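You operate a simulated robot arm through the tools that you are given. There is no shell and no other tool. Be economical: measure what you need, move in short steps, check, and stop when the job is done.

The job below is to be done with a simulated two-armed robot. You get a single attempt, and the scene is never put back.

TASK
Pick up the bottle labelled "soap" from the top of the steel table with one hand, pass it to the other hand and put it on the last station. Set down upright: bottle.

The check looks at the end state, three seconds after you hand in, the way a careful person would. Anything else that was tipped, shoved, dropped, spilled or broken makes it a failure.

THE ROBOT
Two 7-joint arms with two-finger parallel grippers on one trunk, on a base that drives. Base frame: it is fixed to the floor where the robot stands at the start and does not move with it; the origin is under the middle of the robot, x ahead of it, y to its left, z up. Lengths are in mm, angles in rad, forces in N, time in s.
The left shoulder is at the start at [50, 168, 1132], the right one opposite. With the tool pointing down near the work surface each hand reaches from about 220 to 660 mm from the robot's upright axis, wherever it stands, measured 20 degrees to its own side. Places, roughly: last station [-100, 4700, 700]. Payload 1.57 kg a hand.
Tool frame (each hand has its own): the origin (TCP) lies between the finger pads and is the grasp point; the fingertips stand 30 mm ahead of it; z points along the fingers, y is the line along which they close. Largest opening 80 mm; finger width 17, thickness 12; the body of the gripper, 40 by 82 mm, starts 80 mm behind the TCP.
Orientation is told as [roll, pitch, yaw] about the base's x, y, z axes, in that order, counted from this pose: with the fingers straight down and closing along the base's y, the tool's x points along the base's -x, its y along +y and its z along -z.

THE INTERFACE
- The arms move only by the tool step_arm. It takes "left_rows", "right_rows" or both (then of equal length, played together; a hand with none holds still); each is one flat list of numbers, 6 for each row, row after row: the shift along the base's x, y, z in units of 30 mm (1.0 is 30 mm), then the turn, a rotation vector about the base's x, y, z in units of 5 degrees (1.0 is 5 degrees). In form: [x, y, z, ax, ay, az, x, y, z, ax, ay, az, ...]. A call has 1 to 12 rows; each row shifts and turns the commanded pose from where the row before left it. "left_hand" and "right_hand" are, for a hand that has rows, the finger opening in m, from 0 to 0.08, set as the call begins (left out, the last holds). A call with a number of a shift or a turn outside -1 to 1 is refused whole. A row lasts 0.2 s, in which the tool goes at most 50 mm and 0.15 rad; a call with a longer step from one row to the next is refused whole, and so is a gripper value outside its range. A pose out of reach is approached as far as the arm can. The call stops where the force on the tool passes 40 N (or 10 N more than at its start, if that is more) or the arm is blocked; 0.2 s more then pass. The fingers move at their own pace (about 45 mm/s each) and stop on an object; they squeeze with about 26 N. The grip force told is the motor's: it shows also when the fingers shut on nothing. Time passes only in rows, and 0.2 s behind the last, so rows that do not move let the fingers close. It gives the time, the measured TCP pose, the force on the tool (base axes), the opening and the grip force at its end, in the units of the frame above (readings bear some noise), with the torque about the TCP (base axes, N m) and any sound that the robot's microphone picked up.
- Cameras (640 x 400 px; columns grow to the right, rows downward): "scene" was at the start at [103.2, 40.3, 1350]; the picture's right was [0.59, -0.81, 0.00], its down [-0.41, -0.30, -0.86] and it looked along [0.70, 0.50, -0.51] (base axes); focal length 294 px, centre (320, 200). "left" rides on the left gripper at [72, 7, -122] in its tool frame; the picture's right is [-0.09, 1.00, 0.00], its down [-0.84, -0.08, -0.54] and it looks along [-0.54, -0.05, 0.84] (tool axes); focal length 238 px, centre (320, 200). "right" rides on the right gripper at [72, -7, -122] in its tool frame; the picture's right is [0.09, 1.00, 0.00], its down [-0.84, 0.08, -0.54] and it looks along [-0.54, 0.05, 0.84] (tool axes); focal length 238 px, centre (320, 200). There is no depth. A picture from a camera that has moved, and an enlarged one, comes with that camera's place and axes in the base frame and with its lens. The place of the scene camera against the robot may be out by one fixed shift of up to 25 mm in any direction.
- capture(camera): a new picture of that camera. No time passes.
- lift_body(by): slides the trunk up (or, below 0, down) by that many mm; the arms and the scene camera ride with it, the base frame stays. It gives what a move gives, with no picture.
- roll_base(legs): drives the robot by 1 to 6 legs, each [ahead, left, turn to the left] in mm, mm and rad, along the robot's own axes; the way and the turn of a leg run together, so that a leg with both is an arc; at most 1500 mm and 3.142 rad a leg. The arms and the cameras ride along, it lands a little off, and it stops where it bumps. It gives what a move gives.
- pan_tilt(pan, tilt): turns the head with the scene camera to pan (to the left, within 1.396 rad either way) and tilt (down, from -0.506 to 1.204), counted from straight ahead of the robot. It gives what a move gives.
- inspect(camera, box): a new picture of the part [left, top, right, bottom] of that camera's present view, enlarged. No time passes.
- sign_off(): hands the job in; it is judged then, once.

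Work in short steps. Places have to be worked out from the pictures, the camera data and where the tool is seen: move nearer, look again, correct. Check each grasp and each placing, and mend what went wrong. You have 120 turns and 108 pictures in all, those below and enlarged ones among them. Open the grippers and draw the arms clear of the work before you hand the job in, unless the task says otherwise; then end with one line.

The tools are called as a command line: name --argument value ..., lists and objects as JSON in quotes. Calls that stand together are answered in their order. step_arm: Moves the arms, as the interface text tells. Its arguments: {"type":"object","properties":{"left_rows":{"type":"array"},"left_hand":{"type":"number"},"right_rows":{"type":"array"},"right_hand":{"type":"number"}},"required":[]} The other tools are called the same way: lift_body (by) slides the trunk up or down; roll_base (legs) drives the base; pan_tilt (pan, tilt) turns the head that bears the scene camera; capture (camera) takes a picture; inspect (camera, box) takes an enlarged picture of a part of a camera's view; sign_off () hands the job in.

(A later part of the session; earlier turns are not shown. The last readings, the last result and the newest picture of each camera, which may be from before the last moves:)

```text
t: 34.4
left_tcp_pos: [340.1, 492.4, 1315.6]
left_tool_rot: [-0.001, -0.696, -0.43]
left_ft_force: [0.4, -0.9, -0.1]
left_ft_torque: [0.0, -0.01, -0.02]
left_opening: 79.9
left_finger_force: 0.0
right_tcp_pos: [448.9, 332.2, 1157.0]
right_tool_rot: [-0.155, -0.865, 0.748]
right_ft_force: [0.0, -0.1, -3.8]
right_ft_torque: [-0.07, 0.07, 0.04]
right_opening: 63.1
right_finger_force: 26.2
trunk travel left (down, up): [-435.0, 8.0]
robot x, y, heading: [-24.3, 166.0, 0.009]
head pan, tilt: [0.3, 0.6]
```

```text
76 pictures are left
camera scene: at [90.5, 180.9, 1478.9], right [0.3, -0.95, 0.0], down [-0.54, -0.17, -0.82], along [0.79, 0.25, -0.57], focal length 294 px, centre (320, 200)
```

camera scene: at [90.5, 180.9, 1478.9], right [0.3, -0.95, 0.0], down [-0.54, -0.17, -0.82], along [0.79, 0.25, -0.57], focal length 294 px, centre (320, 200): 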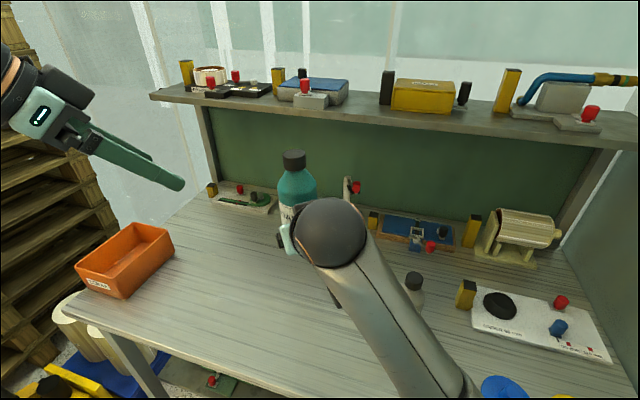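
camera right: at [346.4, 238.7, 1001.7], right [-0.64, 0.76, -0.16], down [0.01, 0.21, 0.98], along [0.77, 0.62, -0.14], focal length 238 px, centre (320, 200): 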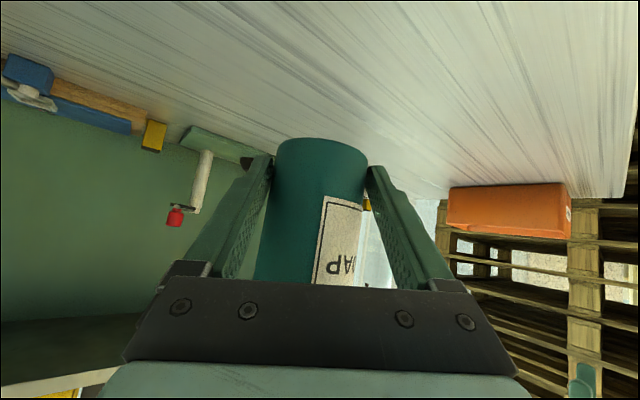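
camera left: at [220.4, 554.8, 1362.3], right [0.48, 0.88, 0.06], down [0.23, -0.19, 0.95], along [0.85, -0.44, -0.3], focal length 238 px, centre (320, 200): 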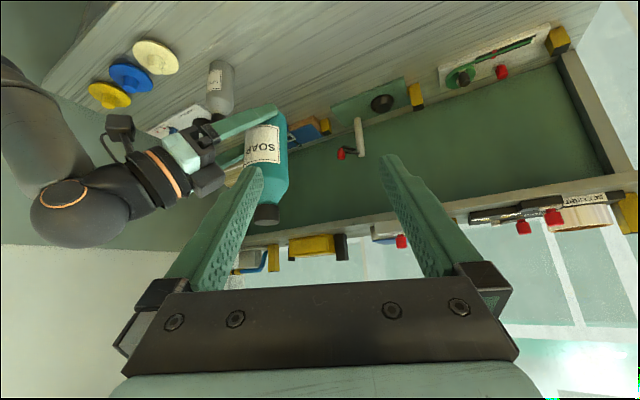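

Triangulating gives the cap top at (465, 342, 1284), and the bottle is upright with its bottom near z 1124. The clearance sums favour a left hand tilted 25° with no yaw, so I'm moving it to a standoff above and behind the cap.

step_arm --left_rows '[0.25, -0.63, 0.5, 0.423, 0.906, 0, 0.25, -0.63, 0.4, 0.423, 0.906, 0, 0.25, -0.63, 0.4, 0.423, 0.906, 0, 0.25, -0.63, 0.33, 0, 0, 1, 0.25, -0.63, 0, 0, 0, 1, 0.25, -0.63, 0, 0, 0, 1, 0.25, -0.63, 0, 0, 0, 1, 0.25, -0.63, 0, 0, 0, 1]'

capture --camera "left"

capture --camera "scene"

```text
t: 36.2
left_tcp_pos: [399.3, 340.1, 1361.3]
left_tool_rot: [0.004, -0.436, 0.007]
left_ft_force: [0.8, 0.3, 0.2]
left_ft_torque: [-0.02, -0.01, 0.0]
left_opening: 79.8
left_finger_force: 0.2
right_tcp_pos: [449.4, 333.0, 1155.9]
right_tool_rot: [-0.156, -0.862, 0.746]
right_ft_force: [0.4, -0.8, -3.6]
right_ft_torque: [-0.04, 0.05, 0.01]
right_opening: 63.0
right_finger_force: 26.5
trunk travel left (down, up): [-435.0, 8.0]
robot x, y, heading: [-20.9, 168.2, 0.011]
head pan, tilt: [0.3, 0.6]
```

```text
75 pictures are left
camera left: at [281.8, 345.9, 1441.5], right [0.08, 1.0, 0.04], down [0.53, -0.08, 0.84], along [0.84, -0.04, -0.53], focal length 238 px, centre (320, 200)
```

left: 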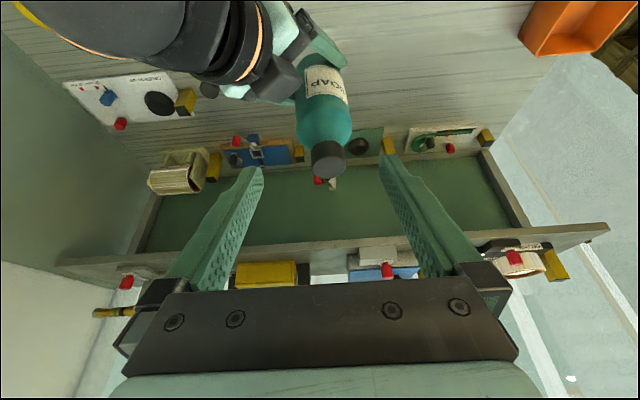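

```text
74 pictures are left
camera scene: at [91.5, 180.6, 1478.8], right [0.3, -0.95, 0.0], down [-0.54, -0.17, -0.82], along [0.79, 0.25, -0.57], focal length 294 px, centre (320, 200)
```

scene: 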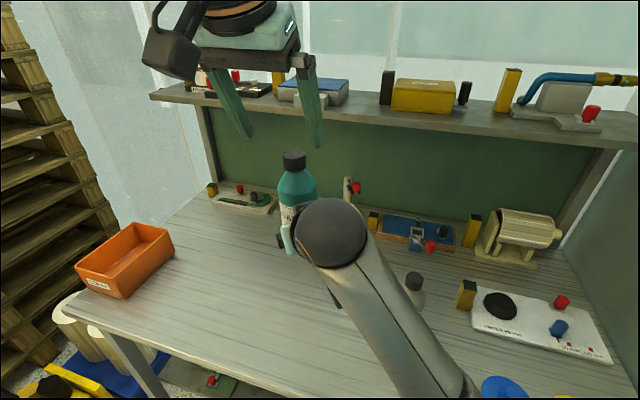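

The cap is at about (463, 348). I'm moving the left hand two thirds of the way along its approach and checking clearance.

step_arm --left_rows '[0.365, 0.05, -0.76, 0, 0, 0, 0.365, 0.05, -0.76, 0, 0, 0, 0.365, 0.05, -0.76, 0, 0, 0, 0.365, 0.05, -0.76, 0, 0, 0]'

capture --camera "left"

capture --camera "scene"

```text
t: 37.2
left_tcp_pos: [443.7, 347.1, 1270.6]
left_tool_rot: [0.002, -0.437, 0.007]
left_ft_force: [-0.7, 0.0, 0.4]
left_ft_torque: [-0.01, 0.0, 0.02]
left_opening: 80.2
left_finger_force: 0.2
right_tcp_pos: [448.9, 333.3, 1156.5]
right_tool_rot: [-0.156, -0.862, 0.747]
right_ft_force: [0.2, -0.4, -4.5]
right_ft_torque: [-0.03, 0.04, 0.0]
right_opening: 62.9
right_finger_force: 25.8
trunk travel left (down, up): [-435.0, 8.0]
robot x, y, heading: [-26.3, 170.6, 0.008]
head pan, tilt: [0.3, 0.6]
```

```text
73 pictures are left
camera left: at [324.8, 352.9, 1351.2], right [0.08, 1.0, 0.04], down [0.53, -0.08, 0.84], along [0.84, -0.04, -0.53], focal length 238 px, centre (320, 200)
```

left: 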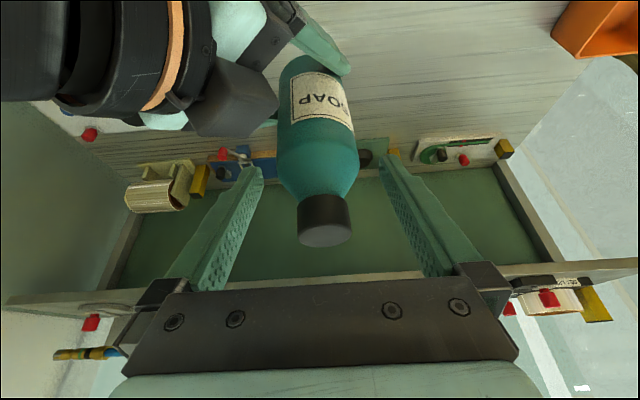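

```text
72 pictures are left
camera scene: at [90.9, 181.1, 1478.9], right [0.3, -0.95, 0.0], down [-0.54, -0.17, -0.82], along [0.79, 0.25, -0.57], focal length 294 px, centre (320, 200)
```

scene: 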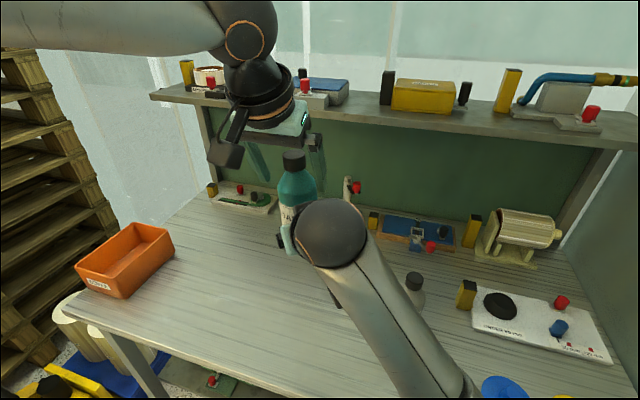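

Centred, with about 25 mm clearance to the right palm. I'm going the last 45 mm and closing the left hand.

step_arm --left_rows '[0.34, 0, -0.71, 0, 0, 0, 0.34, 0, -0.71, 0, 0, 0]'

capture --camera "left"

```text
t: 37.8
left_tcp_pos: [461.8, 346.4, 1228.7]
left_tool_rot: [0.002, -0.435, 0.006]
left_ft_force: [0.1, 0.2, -0.1]
left_ft_torque: [0.02, 0.05, 0.01]
left_opening: 80.0
left_finger_force: 0.0
right_tcp_pos: [449.8, 333.1, 1156.3]
right_tool_rot: [-0.156, -0.862, 0.747]
right_ft_force: [-0.6, -0.2, -3.5]
right_ft_torque: [-0.08, 0.04, -0.06]
right_opening: 62.8
right_finger_force: 26.3
trunk travel left (down, up): [-435.0, 8.0]
robot x, y, heading: [-26.3, 166.8, 0.011]
head pan, tilt: [0.3, 0.6]
```

```text
71 pictures are left
camera left: at [345.6, 352.3, 1309.0], right [0.08, 1.0, 0.04], down [0.53, -0.08, 0.84], along [0.84, -0.04, -0.53], focal length 238 px, centre (320, 200)
```

left: 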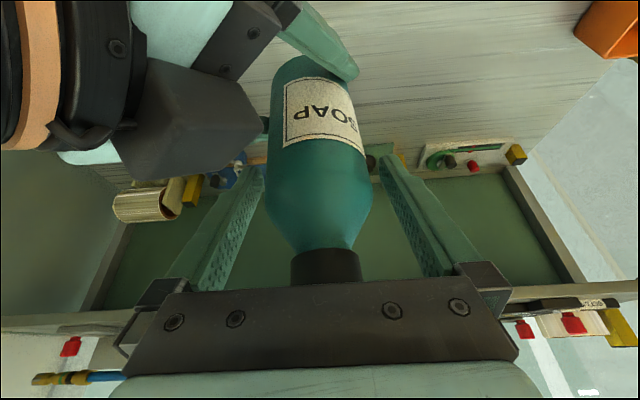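

The pads overlap about 30 mm of the body below the shoulder, which is enough. I'm closing the left hand.

step_arm --left_rows '[0, 0, 0, 0, 0, 0, 0, 0, 0, 0, 0, 0, 0, 0, 0, 0, 0, 0, 0, 0, 0, 0, 0, 0]' --left_hand 0.04

capture --camera "left"

```text
t: 38.8
left_tcp_pos: [462.7, 346.5, 1228.9]
left_tool_rot: [-0.001, -0.435, 0.005]
left_ft_force: [-1.1, -6.1, -1.2]
left_ft_torque: [-0.96, -0.2, -0.14]
left_opening: 63.0
left_finger_force: 25.9
right_tcp_pos: [448.0, 333.5, 1156.7]
right_tool_rot: [-0.154, -0.863, 0.747]
right_ft_force: [0.5, 6.4, -2.5]
right_ft_torque: [0.47, 0.26, 0.22]
right_opening: 62.6
right_finger_force: 25.8
trunk travel left (down, up): [-435.0, 8.0]
robot x, y, heading: [-25.0, 164.0, 0.014]
head pan, tilt: [0.3, 0.6]
```

```text
70 pictures are left
camera left: at [345.0, 351.8, 1309.5], right [0.08, 1.0, 0.04], down [0.53, -0.07, 0.84], along [0.84, -0.05, -0.53], focal length 238 px, centre (320, 200)
```

left: 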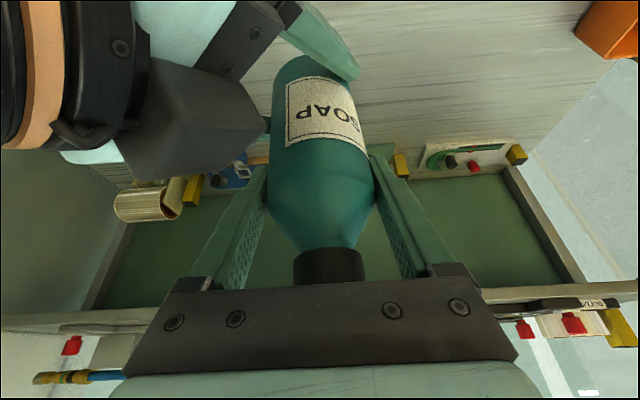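

Left grip is at 63 mm with 26 N. Now I'm opening the right hand and drawing it straight back along its approach.

step_arm --right_rows '[0, 0, 0, 0, 0, 0, 0, 0, 0, 0, 0, 0, 0, 0, 0, 0, 0, 0]' --right_hand 0.08

step_arm --right_rows '[-0.3, -0.28, 0.2, 0, 0, 0, -0.3, -0.28, 0.2, 0, 0, 0, -0.35, -0.35, 0.3, 0, 0, 0, -0.35, -0.4, 0.3, 0, 0, 0, -0.3, -0.5, 0.2, 0, 0, 0, -0.2, -0.8, 0, 0, 0, 0, 0, -0.9, 0, 0, 0, 0]'

capture --camera "left"

capture --camera "scene"

```text
t: 39.6
left_tcp_pos: [462.6, 346.1, 1228.7]
left_tool_rot: [0.002, -0.438, 0.004]
left_ft_force: [0.4, 0.4, -0.2]
left_ft_torque: [-0.04, -0.01, 0.0]
left_opening: 61.7
left_finger_force: 25.7
right_tcp_pos: [448.8, 332.0, 1156.7]
right_tool_rot: [-0.157, -0.863, 0.748]
right_ft_force: [0.6, -0.4, -0.1]
right_ft_torque: [0.02, 0.01, -0.02]
right_opening: 79.9
right_finger_force: 0.2
trunk travel left (down, up): [-435.0, 8.0]
robot x, y, heading: [-24.8, 167.4, 0.009]
head pan, tilt: [0.3, 0.6]
```

```text
t: 41.2
left_tcp_pos: [463.0, 346.7, 1228.9]
left_tool_rot: [0.005, -0.437, 0.003]
left_ft_force: [0.4, 0.4, -0.1]
left_ft_torque: [0.03, 0.0, -0.05]
left_opening: 62.0
left_finger_force: 25.9
right_tcp_pos: [388.2, 235.3, 1212.1]
right_tool_rot: [-0.157, -0.901, 0.773]
right_ft_force: [-0.2, 0.4, 0.6]
right_ft_torque: [0.0, 0.02, 0.02]
right_opening: 79.7
right_finger_force: 0.1
trunk travel left (down, up): [-435.0, 8.0]
robot x, y, heading: [-25.8, 168.5, 0.007]
head pan, tilt: [0.3, 0.6]
```

```text
69 pictures are left
camera left: at [345.3, 351.7, 1309.4], right [0.08, 1.0, 0.04], down [0.53, -0.08, 0.84], along [0.84, -0.04, -0.53], focal length 238 px, centre (320, 200)
```

left: 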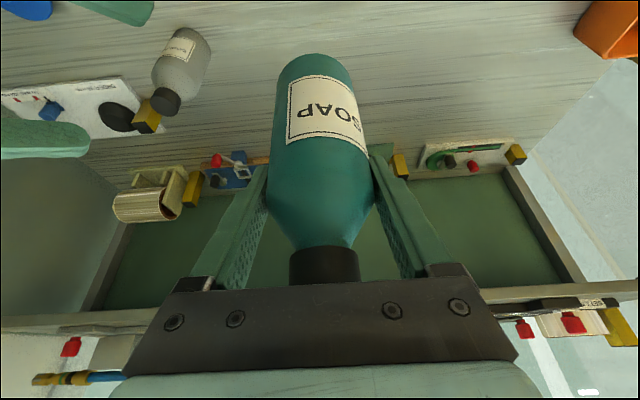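

```text
68 pictures are left
camera scene: at [90.7, 180.3, 1479.0], right [0.3, -0.95, 0.0], down [-0.54, -0.17, -0.82], along [0.79, 0.25, -0.57], focal length 294 px, centre (320, 200)
```

scene: 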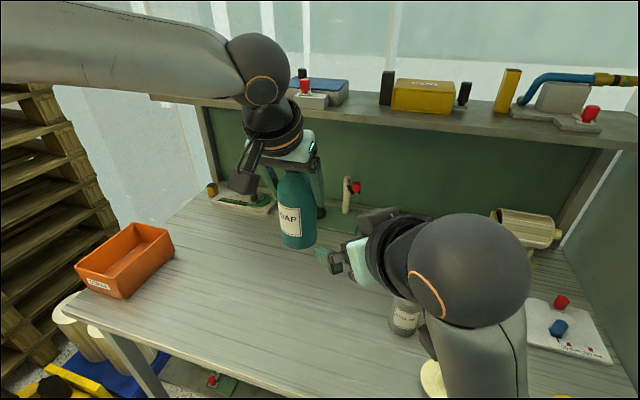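

The handover succeeded: the bottle is in the left hand and the right is clear. I'm tucking the right hand away to its own side, then surveying the route to the left.

step_arm --right_rows '[-0.2, -0.9, 0, 0, 0, 0, -0.2, -0.9, 0, 0, 0, 0, -0.2, -0.9, 0, 0, 0, 0, -0.2, -0.9, 0, 0, 0, 0, 0, -0.9, 0, 0, 0, 0]'

pan_tilt --pan 1.396 --tilt 0.35

capture --camera "scene"

pan_tilt --pan 1.396 --tilt 1.1

capture --camera "scene"

```text
t: 42.4
left_tcp_pos: [461.9, 345.2, 1228.9]
left_tool_rot: [0.004, -0.437, 0.004]
left_ft_force: [0.0, -0.2, 0.2]
left_ft_torque: [0.02, -0.01, -0.02]
left_opening: 61.4
left_finger_force: 26.1
right_tcp_pos: [362.7, 97.9, 1196.5]
right_tool_rot: [-0.145, -0.87, 0.751]
right_ft_force: [0.1, -0.5, -0.8]
right_ft_torque: [0.02, 0.0, 0.06]
right_opening: 79.8
right_finger_force: 0.0
trunk travel left (down, up): [-435.0, 8.0]
robot x, y, heading: [-23.6, 167.0, 0.005]
head pan, tilt: [0.3, 0.6]
```

```text
t: 43.8
left_tcp_pos: [462.3, 347.7, 1228.2]
left_tool_rot: [0.003, -0.437, 0.004]
left_ft_force: [-0.6, 0.4, 0.6]
left_ft_torque: [-0.03, 0.0, 0.0]
left_opening: 61.7
left_finger_force: 26.6
right_tcp_pos: [362.7, 98.2, 1196.6]
right_tool_rot: [-0.146, -0.87, 0.749]
right_ft_force: [0.2, -0.2, -0.5]
right_ft_torque: [-0.01, 0.0, 0.02]
right_opening: 80.0
right_finger_force: 0.0
trunk travel left (down, up): [-435.0, 8.0]
robot x, y, heading: [-24.8, 163.7, 0.003]
head pan, tilt: [1.396, 0.351]
```

```text
67 pictures are left
camera scene: at [21.9, 246.0, 1501.7], right [0.99, -0.17, 0.0], down [-0.06, -0.34, -0.94], along [0.16, 0.93, -0.34], focal length 294 px, centre (320, 200)
```

scene: 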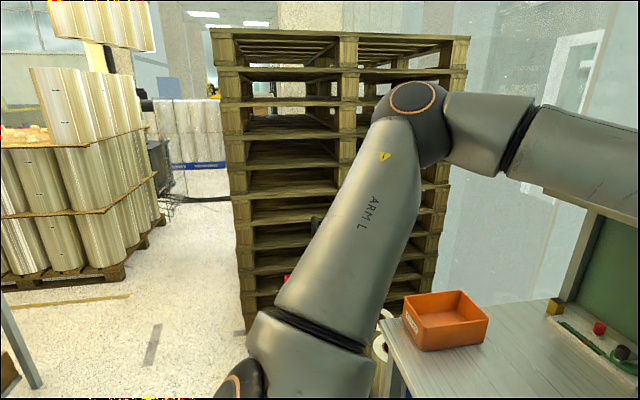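

```text
t: 44.9
left_tcp_pos: [463.3, 345.7, 1230.4]
left_tool_rot: [0.004, -0.436, 0.006]
left_ft_force: [0.0, -0.5, 0.4]
left_ft_torque: [-0.02, 0.01, 0.0]
left_opening: 61.8
left_finger_force: 26.0
right_tcp_pos: [362.4, 97.8, 1195.9]
right_tool_rot: [-0.144, -0.87, 0.749]
right_ft_force: [-0.2, 0.0, 1.0]
right_ft_torque: [0.0, 0.01, -0.01]
right_opening: 80.1
right_finger_force: 0.1
trunk travel left (down, up): [-435.0, 8.0]
robot x, y, heading: [-22.4, 170.8, 0.009]
head pan, tilt: [1.396, 1.1]
```

```text
66 pictures are left
camera scene: at [16.8, 216.5, 1440.4], right [0.99, -0.17, 0.0], down [-0.15, -0.88, -0.45], along [0.08, 0.45, -0.89], focal length 294 px, centre (320, 200)
```

scene: 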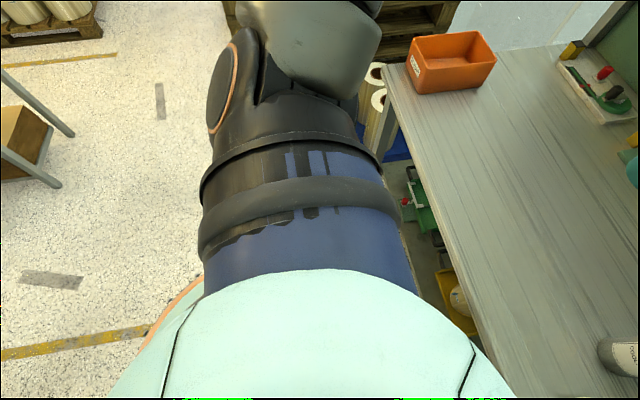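

The pallet stack's corner is near (-215, 1880), a table leg stands at (-1290, 1280), and the floor beyond is open. I'll shift left 300 mm along the table before backing off, so the base clears whatever sits right behind it.

roll_base --legs '[[0, 330, 0]]'

capture --camera "scene"

pan_tilt --pan -1.396 --tilt 1.0

capture --camera "scene"

```text
t: 47.0
left_tcp_pos: [462.0, 671.1, 1227.2]
left_tool_rot: [0.001, -0.436, -0.002]
left_ft_force: [0.3, 0.5, 0.1]
left_ft_torque: [0.01, 0.0, 0.02]
left_opening: 61.5
left_finger_force: 25.9
right_tcp_pos: [361.4, 422.4, 1195.8]
right_tool_rot: [-0.146, -0.868, 0.745]
right_ft_force: [-0.5, 0.0, 0.4]
right_ft_torque: [-0.02, -0.01, -0.01]
right_opening: 80.0
right_finger_force: 0.1
trunk travel left (down, up): [-435.0, 8.0]
robot x, y, heading: [-24.0, 493.9, 0.005]
head pan, tilt: [1.396, 1.1]
```

```text
65 pictures are left
camera scene: at [16.2, 544.4, 1440.3], right [0.98, -0.17, 0.0], down [-0.16, -0.88, -0.45], along [0.08, 0.45, -0.89], focal length 294 px, centre (320, 200)
```

scene: 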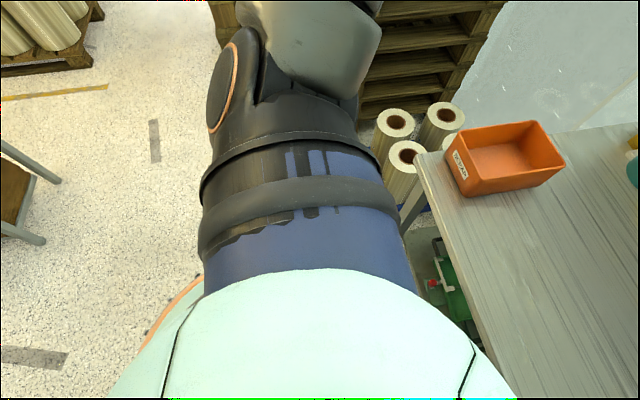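

```text
t: 49.5
left_tcp_pos: [462.5, 671.0, 1228.7]
left_tool_rot: [0.002, -0.437, -0.003]
left_ft_force: [0.1, 0.0, 1.1]
left_ft_torque: [0.02, 0.03, 0.0]
left_opening: 61.9
left_finger_force: 25.5
right_tcp_pos: [361.7, 421.2, 1195.0]
right_tool_rot: [-0.145, -0.873, 0.741]
right_ft_force: [-0.3, -0.1, -0.3]
right_ft_torque: [-0.02, 0.01, -0.02]
right_opening: 80.0
right_finger_force: 0.1
trunk travel left (down, up): [-435.0, 8.0]
robot x, y, heading: [-25.4, 494.6, -0.004]
head pan, tilt: [-1.396, 1.0]
```

```text
64 pictures are left
camera scene: at [17.3, 413.0, 1447.0], right [-0.98, -0.17, 0.0], down [-0.15, 0.83, -0.54], along [0.09, -0.53, -0.84], focal length 294 px, centre (320, 200)
```

scene: 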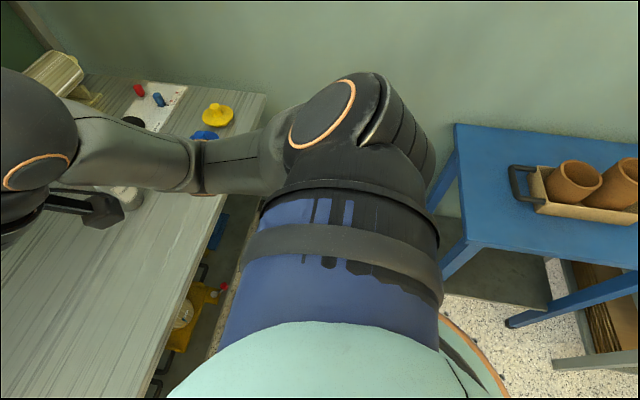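

A blue bench stands behind right, its edge near y 0, and that stopped the base earlier. It should clear now, so I'm backing off in two legs.

roll_base --legs '[[-350, 0, 0], [-270, 100, 0]]'

pan_tilt --pan 1.396 --tilt 0.4

capture --camera "scene"

```text
t: 53.4
left_tcp_pos: [-165.0, 767.5, 1229.1]
left_tool_rot: [0.001, -0.436, 0.013]
left_ft_force: [-0.2, -0.8, 0.6]
left_ft_torque: [0.01, -0.02, 0.03]
left_opening: 61.4
left_finger_force: 25.9
right_tcp_pos: [-262.1, 516.6, 1195.9]
right_tool_rot: [-0.147, -0.871, 0.76]
right_ft_force: [-0.7, 0.4, 0.2]
right_ft_torque: [-0.01, -0.02, -0.01]
right_opening: 80.0
right_finger_force: 0.1
trunk travel left (down, up): [-435.0, 8.0]
robot x, y, heading: [-648.1, 580.4, 0.015]
head pan, tilt: [-1.396, 1.0]
```

```text
t: 55.8
left_tcp_pos: [-164.8, 766.3, 1228.0]
left_tool_rot: [0.002, -0.436, 0.015]
left_ft_force: [0.9, -0.1, -0.3]
left_ft_torque: [-0.02, 0.02, -0.01]
left_opening: 61.6
left_finger_force: 25.9
right_tcp_pos: [-262.2, 516.2, 1196.4]
right_tool_rot: [-0.145, -0.871, 0.758]
right_ft_force: [0.3, 0.0, -0.2]
right_ft_torque: [-0.02, 0.0, 0.0]
right_opening: 79.9
right_finger_force: 0.1
trunk travel left (down, up): [-435.0, 8.0]
robot x, y, heading: [-648.3, 582.3, 0.011]
head pan, tilt: [1.396, 0.4]
```

```text
63 pictures are left
camera scene: at [-603.9, 661.9, 1497.2], right [0.99, -0.16, 0.0], down [-0.06, -0.38, -0.92], along [0.15, 0.91, -0.39], focal length 294 px, centre (320, 200)
```

scene: 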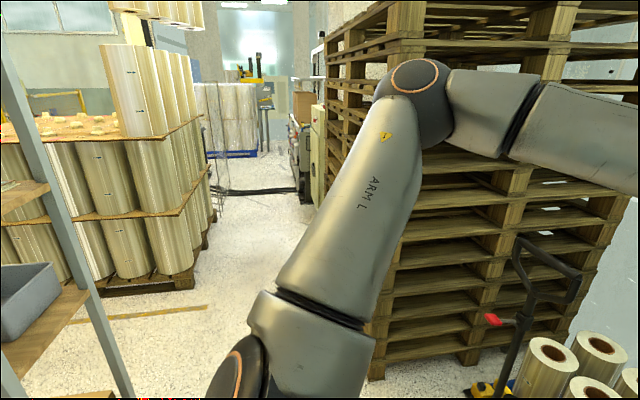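

The corridor runs between film rolls at about x -1300 and pallets at about x -150, and my x of -648 is good. The station should appear near pixel (309, 140), so I'm enlarging that.

inspect --camera "scene" --box '[190, 60, 350, 220]'

roll_base --legs '[[0, 0, 1.57]]'

pan_tilt --pan 0 --tilt 0.3

capture --camera "scene"

```text
2.50 times, centred on (270, 140) of scene
camera zoom: at [-603.9, 661.9, 1497.2], right [0.99, -0.16, 0.0], down [-0.06, -0.38, -0.92], along [0.15, 0.91, -0.39], focal length 735 px, centre (445, 350)
```

zoom: 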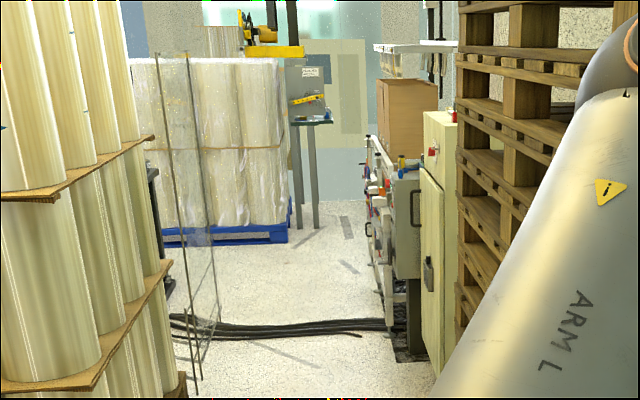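

```text
t: 60.0
left_tcp_pos: [-827.1, 1069.4, 1228.0]
left_tool_rot: [0.002, -0.436, 1.571]
left_ft_force: [-0.2, 0.5, 0.3]
left_ft_torque: [0.0, -0.02, 0.01]
left_opening: 61.9
left_finger_force: 26.1
right_tcp_pos: [-577.9, 968.5, 1196.3]
right_tool_rot: [-0.144, -0.871, 2.316]
right_ft_force: [-0.2, -0.4, 0.2]
right_ft_torque: [-0.03, 0.0, 0.02]
right_opening: 79.9
right_finger_force: 0.0
trunk travel left (down, up): [-435.0, 8.0]
robot x, y, heading: [-652.5, 581.0, 1.575]
head pan, tilt: [1.396, 0.4]
```

```text
t: 61.5
left_tcp_pos: [-827.3, 1069.6, 1228.6]
left_tool_rot: [0.002, -0.436, 1.57]
left_ft_force: [0.2, 0.0, 0.0]
left_ft_torque: [0.01, 0.0, -0.01]
left_opening: 61.8
left_finger_force: 26.4
right_tcp_pos: [-577.7, 968.4, 1196.0]
right_tool_rot: [-0.145, -0.871, 2.316]
right_ft_force: [0.5, 0.5, 0.2]
right_ft_torque: [-0.01, 0.03, -0.02]
right_opening: 80.0
right_finger_force: 0.1
trunk travel left (down, up): [-435.0, 8.0]
robot x, y, heading: [-648.3, 579.1, 1.567]
head pan, tilt: [0.0, 0.3]
```

```text
61 pictures are left
camera scene: at [-659.5, 703.5, 1506.4], right [1.0, 0.0, 0.0], down [0.0, -0.3, -0.96], along [0.0, 0.96, -0.3], focal length 294 px, centre (320, 200)
```

scene: 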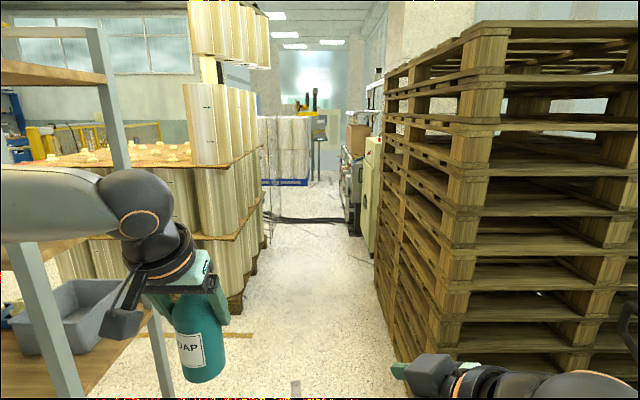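

The bottle rides upright. To keep the left elbow away from the shelf on the left, I'll tuck both hands about 90 mm to the robot's right before driving.

step_arm --left_rows '[0.6, 0, 0, 0, 0, 0, 0.6, 0, 0, 0, 0, 0, 0.6, 0, 0, 0, 0, 0, 0.6, 0, 0, 0, 0, 0, 0.6, 0, 0, 0, 0, 0]' --right_rows '[0.5, 0, 0, 0, 0, 0, 0.5, 0, 0, 0, 0, 0, 0.5, 0, 0, 0, 0, 0, 0.5, 0, 0, 0, 0, 0, 0.5, 0, 0, 0, 0, 0]'

pan_tilt --pan 0.8 --tilt 0.5

capture --camera "scene"

```text
t: 62.7
left_tcp_pos: [-776.2, 1069.8, 1228.4]
left_tool_rot: [0.003, -0.432, 1.572]
left_ft_force: [-0.8, -0.4, 0.4]
left_ft_torque: [-0.04, -0.02, 0.01]
left_opening: 61.7
left_finger_force: 26.4
left hand out of reach, approached as far as the arm can: row 4, 5
right_tcp_pos: [-503.7, 979.1, 1198.2]
right_tool_rot: [-0.143, -0.869, 2.315]
right_ft_force: [-0.1, -0.4, 0.0]
right_ft_torque: [0.0, -0.01, 0.03]
right_opening: 79.9
right_finger_force: 0.0
right hand out of reach, approached as far as the arm can: row 2, 3
trunk travel left (down, up): [-435.0, 8.0]
robot x, y, heading: [-649.9, 582.5, 1.575]
head pan, tilt: [0.0, 0.3]
```

```text
t: 63.9
left_tcp_pos: [-776.0, 1068.0, 1228.1]
left_tool_rot: [0.002, -0.436, 1.57]
left_ft_force: [0.4, 0.0, 0.0]
left_ft_torque: [0.0, 0.02, -0.02]
left_opening: 61.5
left_finger_force: 25.5
right_tcp_pos: [-504.4, 979.1, 1196.9]
right_tool_rot: [-0.145, -0.869, 2.317]
right_ft_force: [0.4, -0.3, 0.2]
right_ft_torque: [0.02, 0.0, 0.03]
right_opening: 79.8
right_finger_force: 0.1
trunk travel left (down, up): [-435.0, 8.0]
robot x, y, heading: [-651.4, 583.2, 1.573]
head pan, tilt: [0.799, 0.499]
```

```text
60 pictures are left
camera scene: at [-724.5, 673.4, 1488.1], right [0.7, 0.72, 0.0], down [0.34, -0.33, -0.88], along [-0.63, 0.61, -0.48], focal length 294 px, centre (320, 200)
```

scene: 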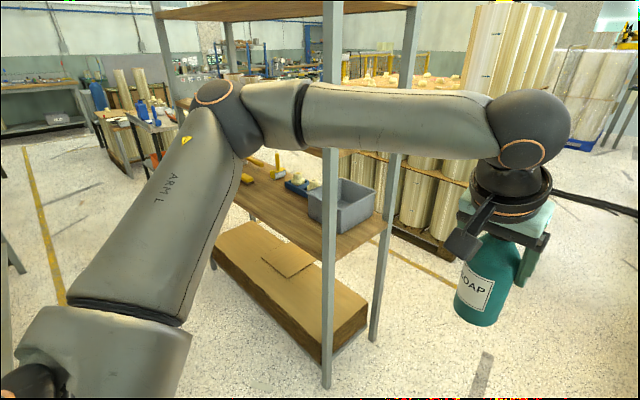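

The shelf plane is at x -1302 and my elbow at about -1130, so that's fine. I'm driving ahead 1.4 m with a slight shift right.

roll_base --legs '[[1400, -40, 0]]'

pan_tilt --pan -0.1 --tilt 0.35

capture --camera "scene"

```text
t: 68.2
left_tcp_pos: [-756.4, 1903.9, 1229.3]
left_tool_rot: [-0.002, -0.437, 1.565]
left_ft_force: [0.5, 0.6, -0.2]
left_ft_torque: [-0.02, -0.03, -0.02]
left_opening: 61.5
left_finger_force: 26.7
right_tcp_pos: [-481.5, 1810.4, 1191.9]
right_tool_rot: [-0.132, -0.843, 2.282]
right_ft_force: [-0.2, -0.6, -0.5]
right_ft_torque: [0.01, 0.02, -0.02]
right_opening: 80.3
right_finger_force: 0.0
trunk travel left (down, up): [-435.0, 8.0]
robot x, y, heading: [-630.2, 1425.4, 1.56]
head pan, tilt: [0.799, 0.499]
stopped in leg 1: the robot was blocked; the commanded pose is now the measured one
```

```text
t: 69.4
left_tcp_pos: [-756.5, 1903.4, 1231.4]
left_tool_rot: [-0.002, -0.444, 1.566]
left_ft_force: [-0.1, 0.0, 0.7]
left_ft_torque: [0.04, 0.02, 0.03]
left_opening: 61.8
left_finger_force: 26.1
right_tcp_pos: [-480.5, 1810.2, 1191.9]
right_tool_rot: [-0.133, -0.848, 2.288]
right_ft_force: [1.4, -0.4, -0.1]
right_ft_torque: [0.02, 0.01, -0.03]
right_opening: 80.2
right_finger_force: 0.0
trunk travel left (down, up): [-435.0, 8.0]
robot x, y, heading: [-628.4, 1423.1, 1.562]
head pan, tilt: [-0.099, 0.351]
```

```text
59 pictures are left
camera scene: at [-634.7, 1532.2, 1503.2], right [0.99, -0.11, 0.0], down [-0.03, -0.33, -0.94], along [0.1, 0.94, -0.33], focal length 294 px, centre (320, 200)
```

scene: 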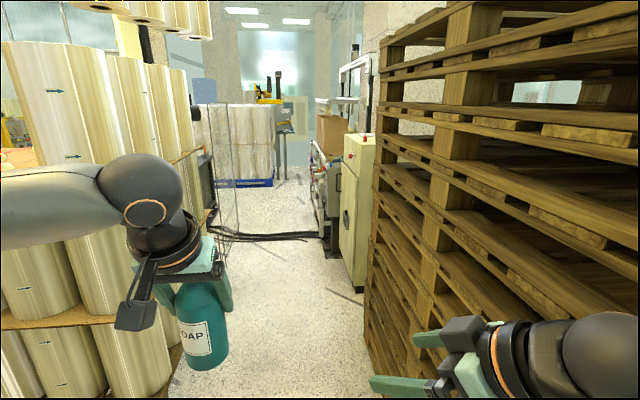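

The right arm was nudged, so its elbow touched the pallet stack. I'm backing off, tucking the right hand back to the left, and re-centring at about x -690.

roll_base --legs '[[-120, 0, 0], [0, 60, 0.01]]'

step_arm --right_rows '[-0.6, 0, 0, 0, 0, 0, -0.6, 0, 0, 0, 0, 0, -0.6, 0, 0, 0, 0, 0, -0.6, 0, 0, 0, 0, 0]'

pan_tilt --pan -0.9 --tilt 0.6

capture --camera "scene"

pan_tilt --pan 0.8 --tilt 0.5

capture --camera "scene"

```text
t: 71.2
left_tcp_pos: [-815.9, 1796.2, 1227.0]
left_tool_rot: [0.004, -0.432, 1.575]
left_ft_force: [-1.1, -0.4, 0.4]
left_ft_torque: [-0.01, -0.01, 0.01]
left_opening: 61.8
left_finger_force: 26.6
right_tcp_pos: [-541.7, 1704.3, 1188.2]
right_tool_rot: [-0.116, -0.843, 2.283]
right_ft_force: [-1.0, -0.2, 0.7]
right_ft_torque: [-0.01, 0.0, -0.01]
right_opening: 79.7
right_finger_force: 0.1
trunk travel left (down, up): [-435.0, 8.0]
robot x, y, heading: [-684.5, 1308.6, 1.571]
head pan, tilt: [-0.099, 0.351]
```

```text
t: 72.2
left_tcp_pos: [-814.0, 1796.8, 1226.2]
left_tool_rot: [0.004, -0.431, 1.573]
left_ft_force: [0.1, 0.7, 1.0]
left_ft_torque: [0.02, 0.01, -0.02]
left_opening: 61.6
left_finger_force: 26.3
right_tcp_pos: [-611.7, 1705.1, 1187.3]
right_tool_rot: [-0.115, -0.844, 2.283]
right_ft_force: [0.2, 0.7, -0.6]
right_ft_torque: [0.0, 0.02, -0.04]
right_opening: 80.2
right_finger_force: 0.1
trunk travel left (down, up): [-435.0, 8.0]
robot x, y, heading: [-689.0, 1309.7, 1.57]
head pan, tilt: [-0.099, 0.351]
```

```text
t: 73.3
left_tcp_pos: [-814.1, 1795.5, 1226.7]
left_tool_rot: [0.003, -0.43, 1.571]
left_ft_force: [-0.2, 0.6, 0.1]
left_ft_torque: [-0.02, 0.03, -0.01]
left_opening: 61.7
left_finger_force: 26.0
right_tcp_pos: [-612.2, 1703.5, 1187.1]
right_tool_rot: [-0.117, -0.843, 2.283]
right_ft_force: [-0.5, 0.3, 0.1]
right_ft_torque: [0.03, -0.01, 0.0]
right_opening: 80.0
right_finger_force: 0.1
trunk travel left (down, up): [-435.0, 8.0]
robot x, y, heading: [-687.5, 1311.8, 1.571]
head pan, tilt: [-0.901, 0.6]
```

```text
58 pictures are left
camera scene: at [-628.3, 1391.7, 1479.0], right [0.62, -0.78, 0.0], down [-0.44, -0.35, -0.83], along [0.65, 0.51, -0.56], focal length 294 px, centre (320, 200)
```

scene: 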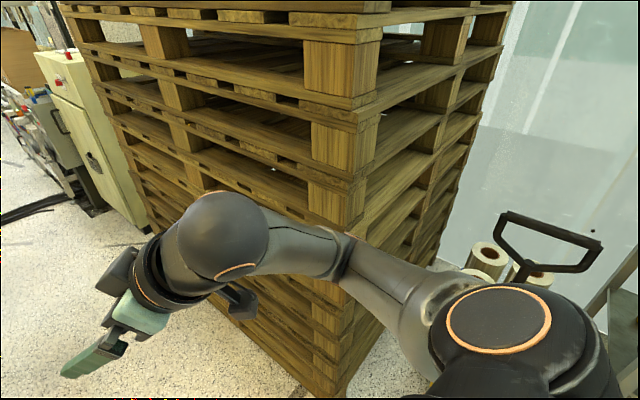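

```text
t: 75.0
left_tcp_pos: [-814.6, 1796.7, 1226.1]
left_tool_rot: [0.004, -0.432, 1.572]
left_ft_force: [-0.1, 0.3, 0.3]
left_ft_torque: [0.01, 0.0, -0.04]
left_opening: 61.6
left_finger_force: 25.7
right_tcp_pos: [-613.0, 1704.3, 1187.1]
right_tool_rot: [-0.117, -0.843, 2.284]
right_ft_force: [0.3, 0.0, 0.3]
right_ft_torque: [0.0, 0.02, -0.04]
right_opening: 79.6
right_finger_force: 0.0
trunk travel left (down, up): [-435.0, 8.0]
robot x, y, heading: [-687.2, 1309.0, 1.573]
head pan, tilt: [0.799, 0.499]
```

```text
57 pictures are left
camera scene: at [-762.8, 1400.0, 1488.0], right [0.7, 0.72, 0.0], down [0.34, -0.33, -0.88], along [-0.63, 0.61, -0.48], focal length 294 px, centre (320, 200)
```

scene: 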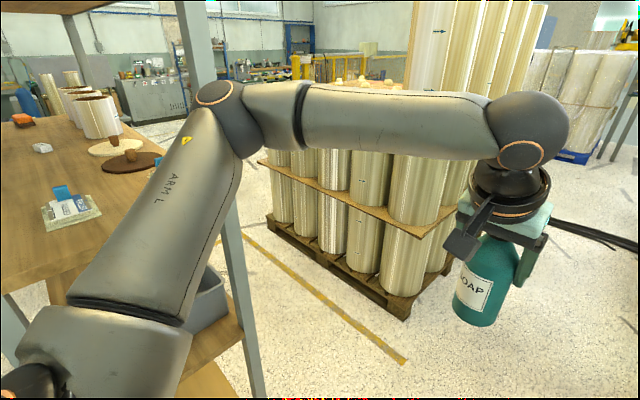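

The pallet corner is at about (-135, 1745), and the right elbow is now well inside it. The left side is the tighter one, so I'm driving ahead 1.4 m with an 80 mm shift right.

roll_base --legs '[[200, -80, 0], [1200, 0, 0]]'

pan_tilt --pan -0.3 --tilt 0.4

capture --camera "scene"

```text
t: 82.4
left_tcp_pos: [-772.1, 3208.1, 1227.6]
left_tool_rot: [0.002, -0.431, 1.606]
left_ft_force: [0.2, -0.6, -0.5]
left_ft_torque: [-0.02, 0.02, 0.01]
left_opening: 61.8
left_finger_force: 25.8
right_tcp_pos: [-565.3, 3121.5, 1187.1]
right_tool_rot: [-0.115, -0.843, 2.315]
right_ft_force: [-0.2, 0.2, 0.2]
right_ft_torque: [0.01, -0.01, -0.03]
right_opening: 80.0
right_finger_force: 0.1
trunk travel left (down, up): [-435.0, 8.0]
robot x, y, heading: [-629.3, 2727.7, 1.605]
head pan, tilt: [0.799, 0.499]
```

```text
t: 83.8
left_tcp_pos: [-770.7, 3206.8, 1227.2]
left_tool_rot: [0.004, -0.432, 1.606]
left_ft_force: [0.7, 0.2, -0.3]
left_ft_torque: [-0.01, 0.01, 0.04]
left_opening: 61.9
left_finger_force: 25.3
right_tcp_pos: [-565.0, 3122.1, 1188.3]
right_tool_rot: [-0.114, -0.843, 2.315]
right_ft_force: [0.0, 0.6, -0.5]
right_ft_torque: [-0.01, 0.0, 0.01]
right_opening: 80.0
right_finger_force: 0.1
trunk travel left (down, up): [-435.0, 8.0]
robot x, y, heading: [-626.4, 2722.4, 1.609]
head pan, tilt: [-0.3, 0.4]
```

```text
56 pictures are left
camera scene: at [-615.1, 2842.0, 1497.2], right [0.97, -0.26, 0.0], down [-0.1, -0.38, -0.92], along [0.24, 0.89, -0.39], focal length 294 px, centre (320, 200)
```

scene: 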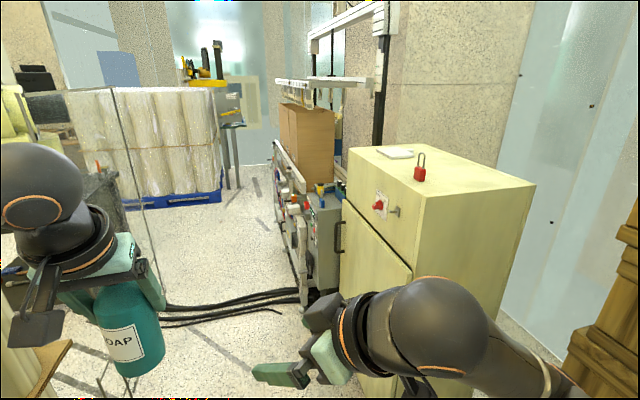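

The corridor is passed. The station should be near pixel (322, 197), so I'm enlarging it.

inspect --camera "scene" --box '[250, 60, 410, 320]'

```text
1.54 times, centred on (330, 190) of scene
camera zoom: at [-615.1, 2842.0, 1497.2], right [0.97, -0.26, 0.0], down [-0.1, -0.38, -0.92], along [0.24, 0.89, -0.39], focal length 452 px, centre (305, 215)
```

zoom: 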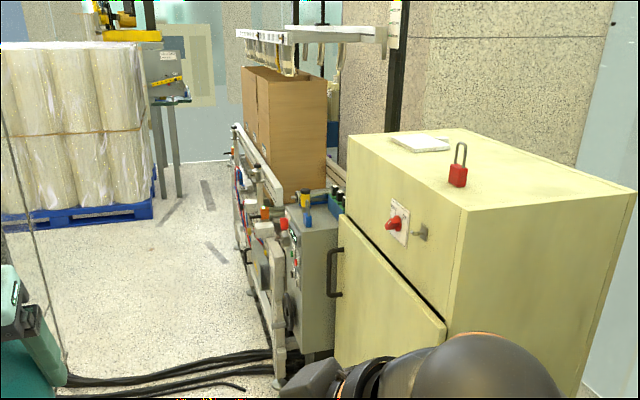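

It's a conveyor or machine line with a front rail at about x -300. I'm driving on to y ≈ 3900, keeping left of it, then looking right.

roll_base --legs '[[1150, -10, -0.035]]'

pan_tilt --pan -0.7 --tilt 0.6

capture --camera "scene"

```text
t: 89.6
left_tcp_pos: [-754.7, 4350.7, 1226.7]
left_tool_rot: [0.003, -0.431, 1.563]
left_ft_force: [0.1, 0.0, -0.8]
left_ft_torque: [0.01, -0.01, -0.01]
left_opening: 61.8
left_finger_force: 26.4
right_tcp_pos: [-553.0, 4257.2, 1187.3]
right_tool_rot: [-0.115, -0.842, 2.271]
right_ft_force: [0.2, 0.4, -0.5]
right_ft_torque: [0.02, -0.01, 0.0]
right_opening: 79.9
right_finger_force: 0.0
trunk travel left (down, up): [-435.0, 8.0]
robot x, y, heading: [-633.6, 3857.6, 1.559]
head pan, tilt: [-0.3, 0.4]
```

```text
t: 90.4
left_tcp_pos: [-754.8, 4350.2, 1226.5]
left_tool_rot: [0.004, -0.431, 1.562]
left_ft_force: [-0.4, 0.6, -0.4]
left_ft_torque: [0.04, -0.01, 0.03]
left_opening: 61.7
left_finger_force: 26.5
right_tcp_pos: [-553.7, 4256.5, 1187.1]
right_tool_rot: [-0.115, -0.843, 2.273]
right_ft_force: [-0.1, -0.3, 0.2]
right_ft_torque: [0.0, -0.03, 0.02]
right_opening: 80.1
right_finger_force: 0.1
trunk travel left (down, up): [-435.0, 8.0]
robot x, y, heading: [-633.6, 3862.5, 1.565]
head pan, tilt: [-0.7, 0.6]
```

```text
54 pictures are left
camera scene: at [-585.1, 3956.8, 1479.0], right [0.76, -0.65, 0.0], down [-0.37, -0.43, -0.83], along [0.54, 0.63, -0.56], focal length 294 px, centre (320, 200)
```

scene: 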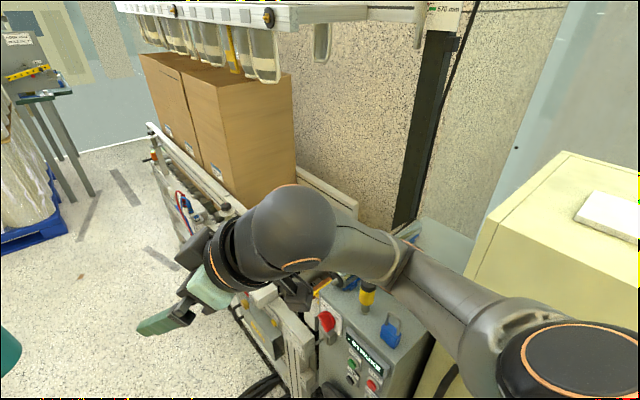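

The cable lies at about y 4600 and the machine front at about x -310. The right arm hides the target, so I'll drive 380 mm further, a bit left, and then look at the place from there.

roll_base --legs '[[200, 70, 0], [180, 0, 0]]'

pan_tilt --pan -0.75 --tilt 0.75

capture --camera "scene"

```text
t: 93.2
left_tcp_pos: [-820.5, 4735.7, 1225.7]
left_tool_rot: [0.005, -0.43, 1.562]
left_ft_force: [0.0, 0.4, -0.6]
left_ft_torque: [-0.04, -0.01, 0.02]
left_opening: 61.9
left_finger_force: 26.5
right_tcp_pos: [-618.7, 4641.4, 1186.9]
right_tool_rot: [-0.112, -0.844, 2.27]
right_ft_force: [0.0, 0.2, -0.5]
right_ft_torque: [0.01, -0.03, 0.03]
right_opening: 79.9
right_finger_force: 0.1
trunk travel left (down, up): [-435.0, 8.0]
robot x, y, heading: [-696.9, 4250.7, 1.562]
head pan, tilt: [-0.7, 0.6]
```

```text
t: 93.9
left_tcp_pos: [-820.4, 4735.1, 1227.0]
left_tool_rot: [0.006, -0.43, 1.563]
left_ft_force: [0.5, -0.1, -0.3]
left_ft_torque: [0.04, -0.01, 0.02]
left_opening: 61.8
left_finger_force: 26.3
right_tcp_pos: [-618.5, 4640.9, 1186.9]
right_tool_rot: [-0.115, -0.843, 2.273]
right_ft_force: [0.1, 0.3, -1.0]
right_ft_torque: [-0.01, -0.02, 0.02]
right_opening: 80.1
right_finger_force: 0.0
trunk travel left (down, up): [-435.0, 8.0]
robot x, y, heading: [-695.5, 4248.7, 1.565]
head pan, tilt: [-0.75, 0.75]
```

```text
53 pictures are left
camera scene: at [-650.3, 4334.3, 1466.1], right [0.72, -0.69, 0.0], down [-0.47, -0.49, -0.73], along [0.5, 0.53, -0.68], focal length 294 px, centre (320, 200)
```

scene: 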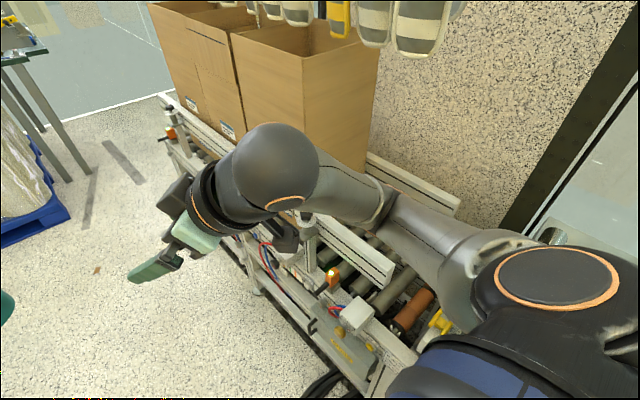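

It's a roller conveyor with open cardboard boxes, and the target point is around its near end. I'm turning the base right to about heading 0.6 to get an open view.

roll_base --legs '[[0, 0, -0.95]]'

pan_tilt --pan 0.0 --tilt 0.65

capture --camera "scene"

```text
t: 96.8
left_tcp_pos: [-366.0, 4624.0, 1228.1]
left_tool_rot: [0.005, -0.432, 0.597]
left_ft_force: [0.4, -0.1, 0.1]
left_ft_torque: [0.02, 0.02, -0.01]
left_opening: 62.0
left_finger_force: 25.7
right_tcp_pos: [-328.3, 4405.7, 1187.7]
right_tool_rot: [-0.115, -0.845, 1.304]
right_ft_force: [-0.4, -1.2, -0.3]
right_ft_torque: [0.03, -0.03, -0.02]
right_opening: 80.1
right_finger_force: 0.0
trunk travel left (down, up): [-435.0, 8.0]
robot x, y, heading: [-694.5, 4246.1, 0.592]
head pan, tilt: [-0.75, 0.75]
```

```text
t: 97.9
left_tcp_pos: [-365.3, 4623.8, 1226.7]
left_tool_rot: [0.006, -0.431, 0.596]
left_ft_force: [0.7, -0.4, -0.2]
left_ft_torque: [0.0, -0.04, 0.0]
left_opening: 61.7
left_finger_force: 25.6
right_tcp_pos: [-328.0, 4405.4, 1188.2]
right_tool_rot: [-0.115, -0.844, 1.306]
right_ft_force: [0.0, 0.6, 0.5]
right_ft_torque: [0.0, 0.0, 0.01]
right_opening: 80.1
right_finger_force: 0.0
trunk travel left (down, up): [-435.0, 8.0]
robot x, y, heading: [-695.1, 4248.1, 0.598]
head pan, tilt: [0.0, 0.649]
```

```text
52 pictures are left
camera scene: at [-602.3, 4305.4, 1474.7], right [0.56, -0.83, 0.0], down [-0.5, -0.34, -0.8], along [0.66, 0.45, -0.6], focal length 294 px, centre (320, 200)
```

scene: 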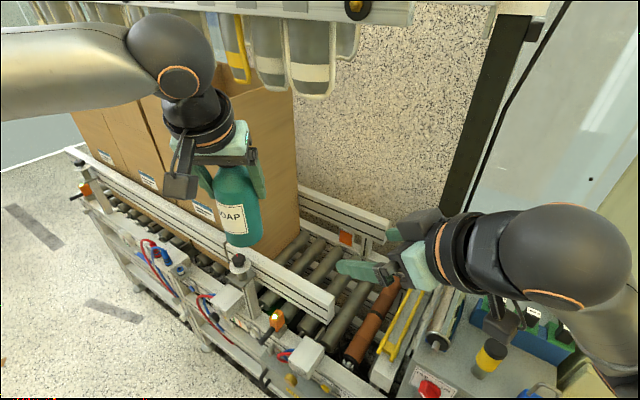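

The given point projects to pixel (306, 271), on the rollers beside the near box. I'm zooming in on the surface and markings.

inspect --camera "scene" --box '[200, 200, 440, 400]'

inspect --camera "scene" --box '[60, 120, 260, 280]'

```text
2.00 times, centred on (320, 300) of scene
camera zoom: at [-602.3, 4305.4, 1474.7], right [0.56, -0.83, 0.0], down [-0.5, -0.34, -0.8], along [0.66, 0.45, -0.6], focal length 588 px, centre (320, 0)
```

zoom: 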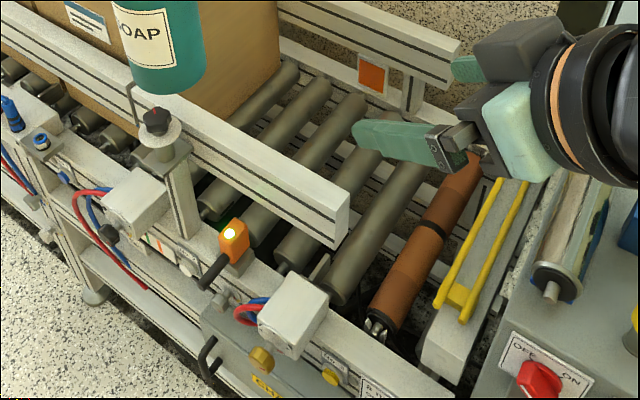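

```text
2.50 times, centred on (160, 200) of scene
camera zoom: at [-602.3, 4305.4, 1474.7], right [0.56, -0.83, 0.0], down [-0.5, -0.34, -0.8], along [0.66, 0.45, -0.6], focal length 735 px, centre (720, 200)
```

zoom: 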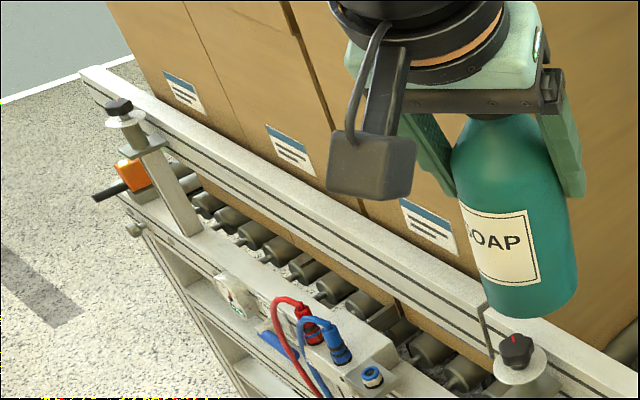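

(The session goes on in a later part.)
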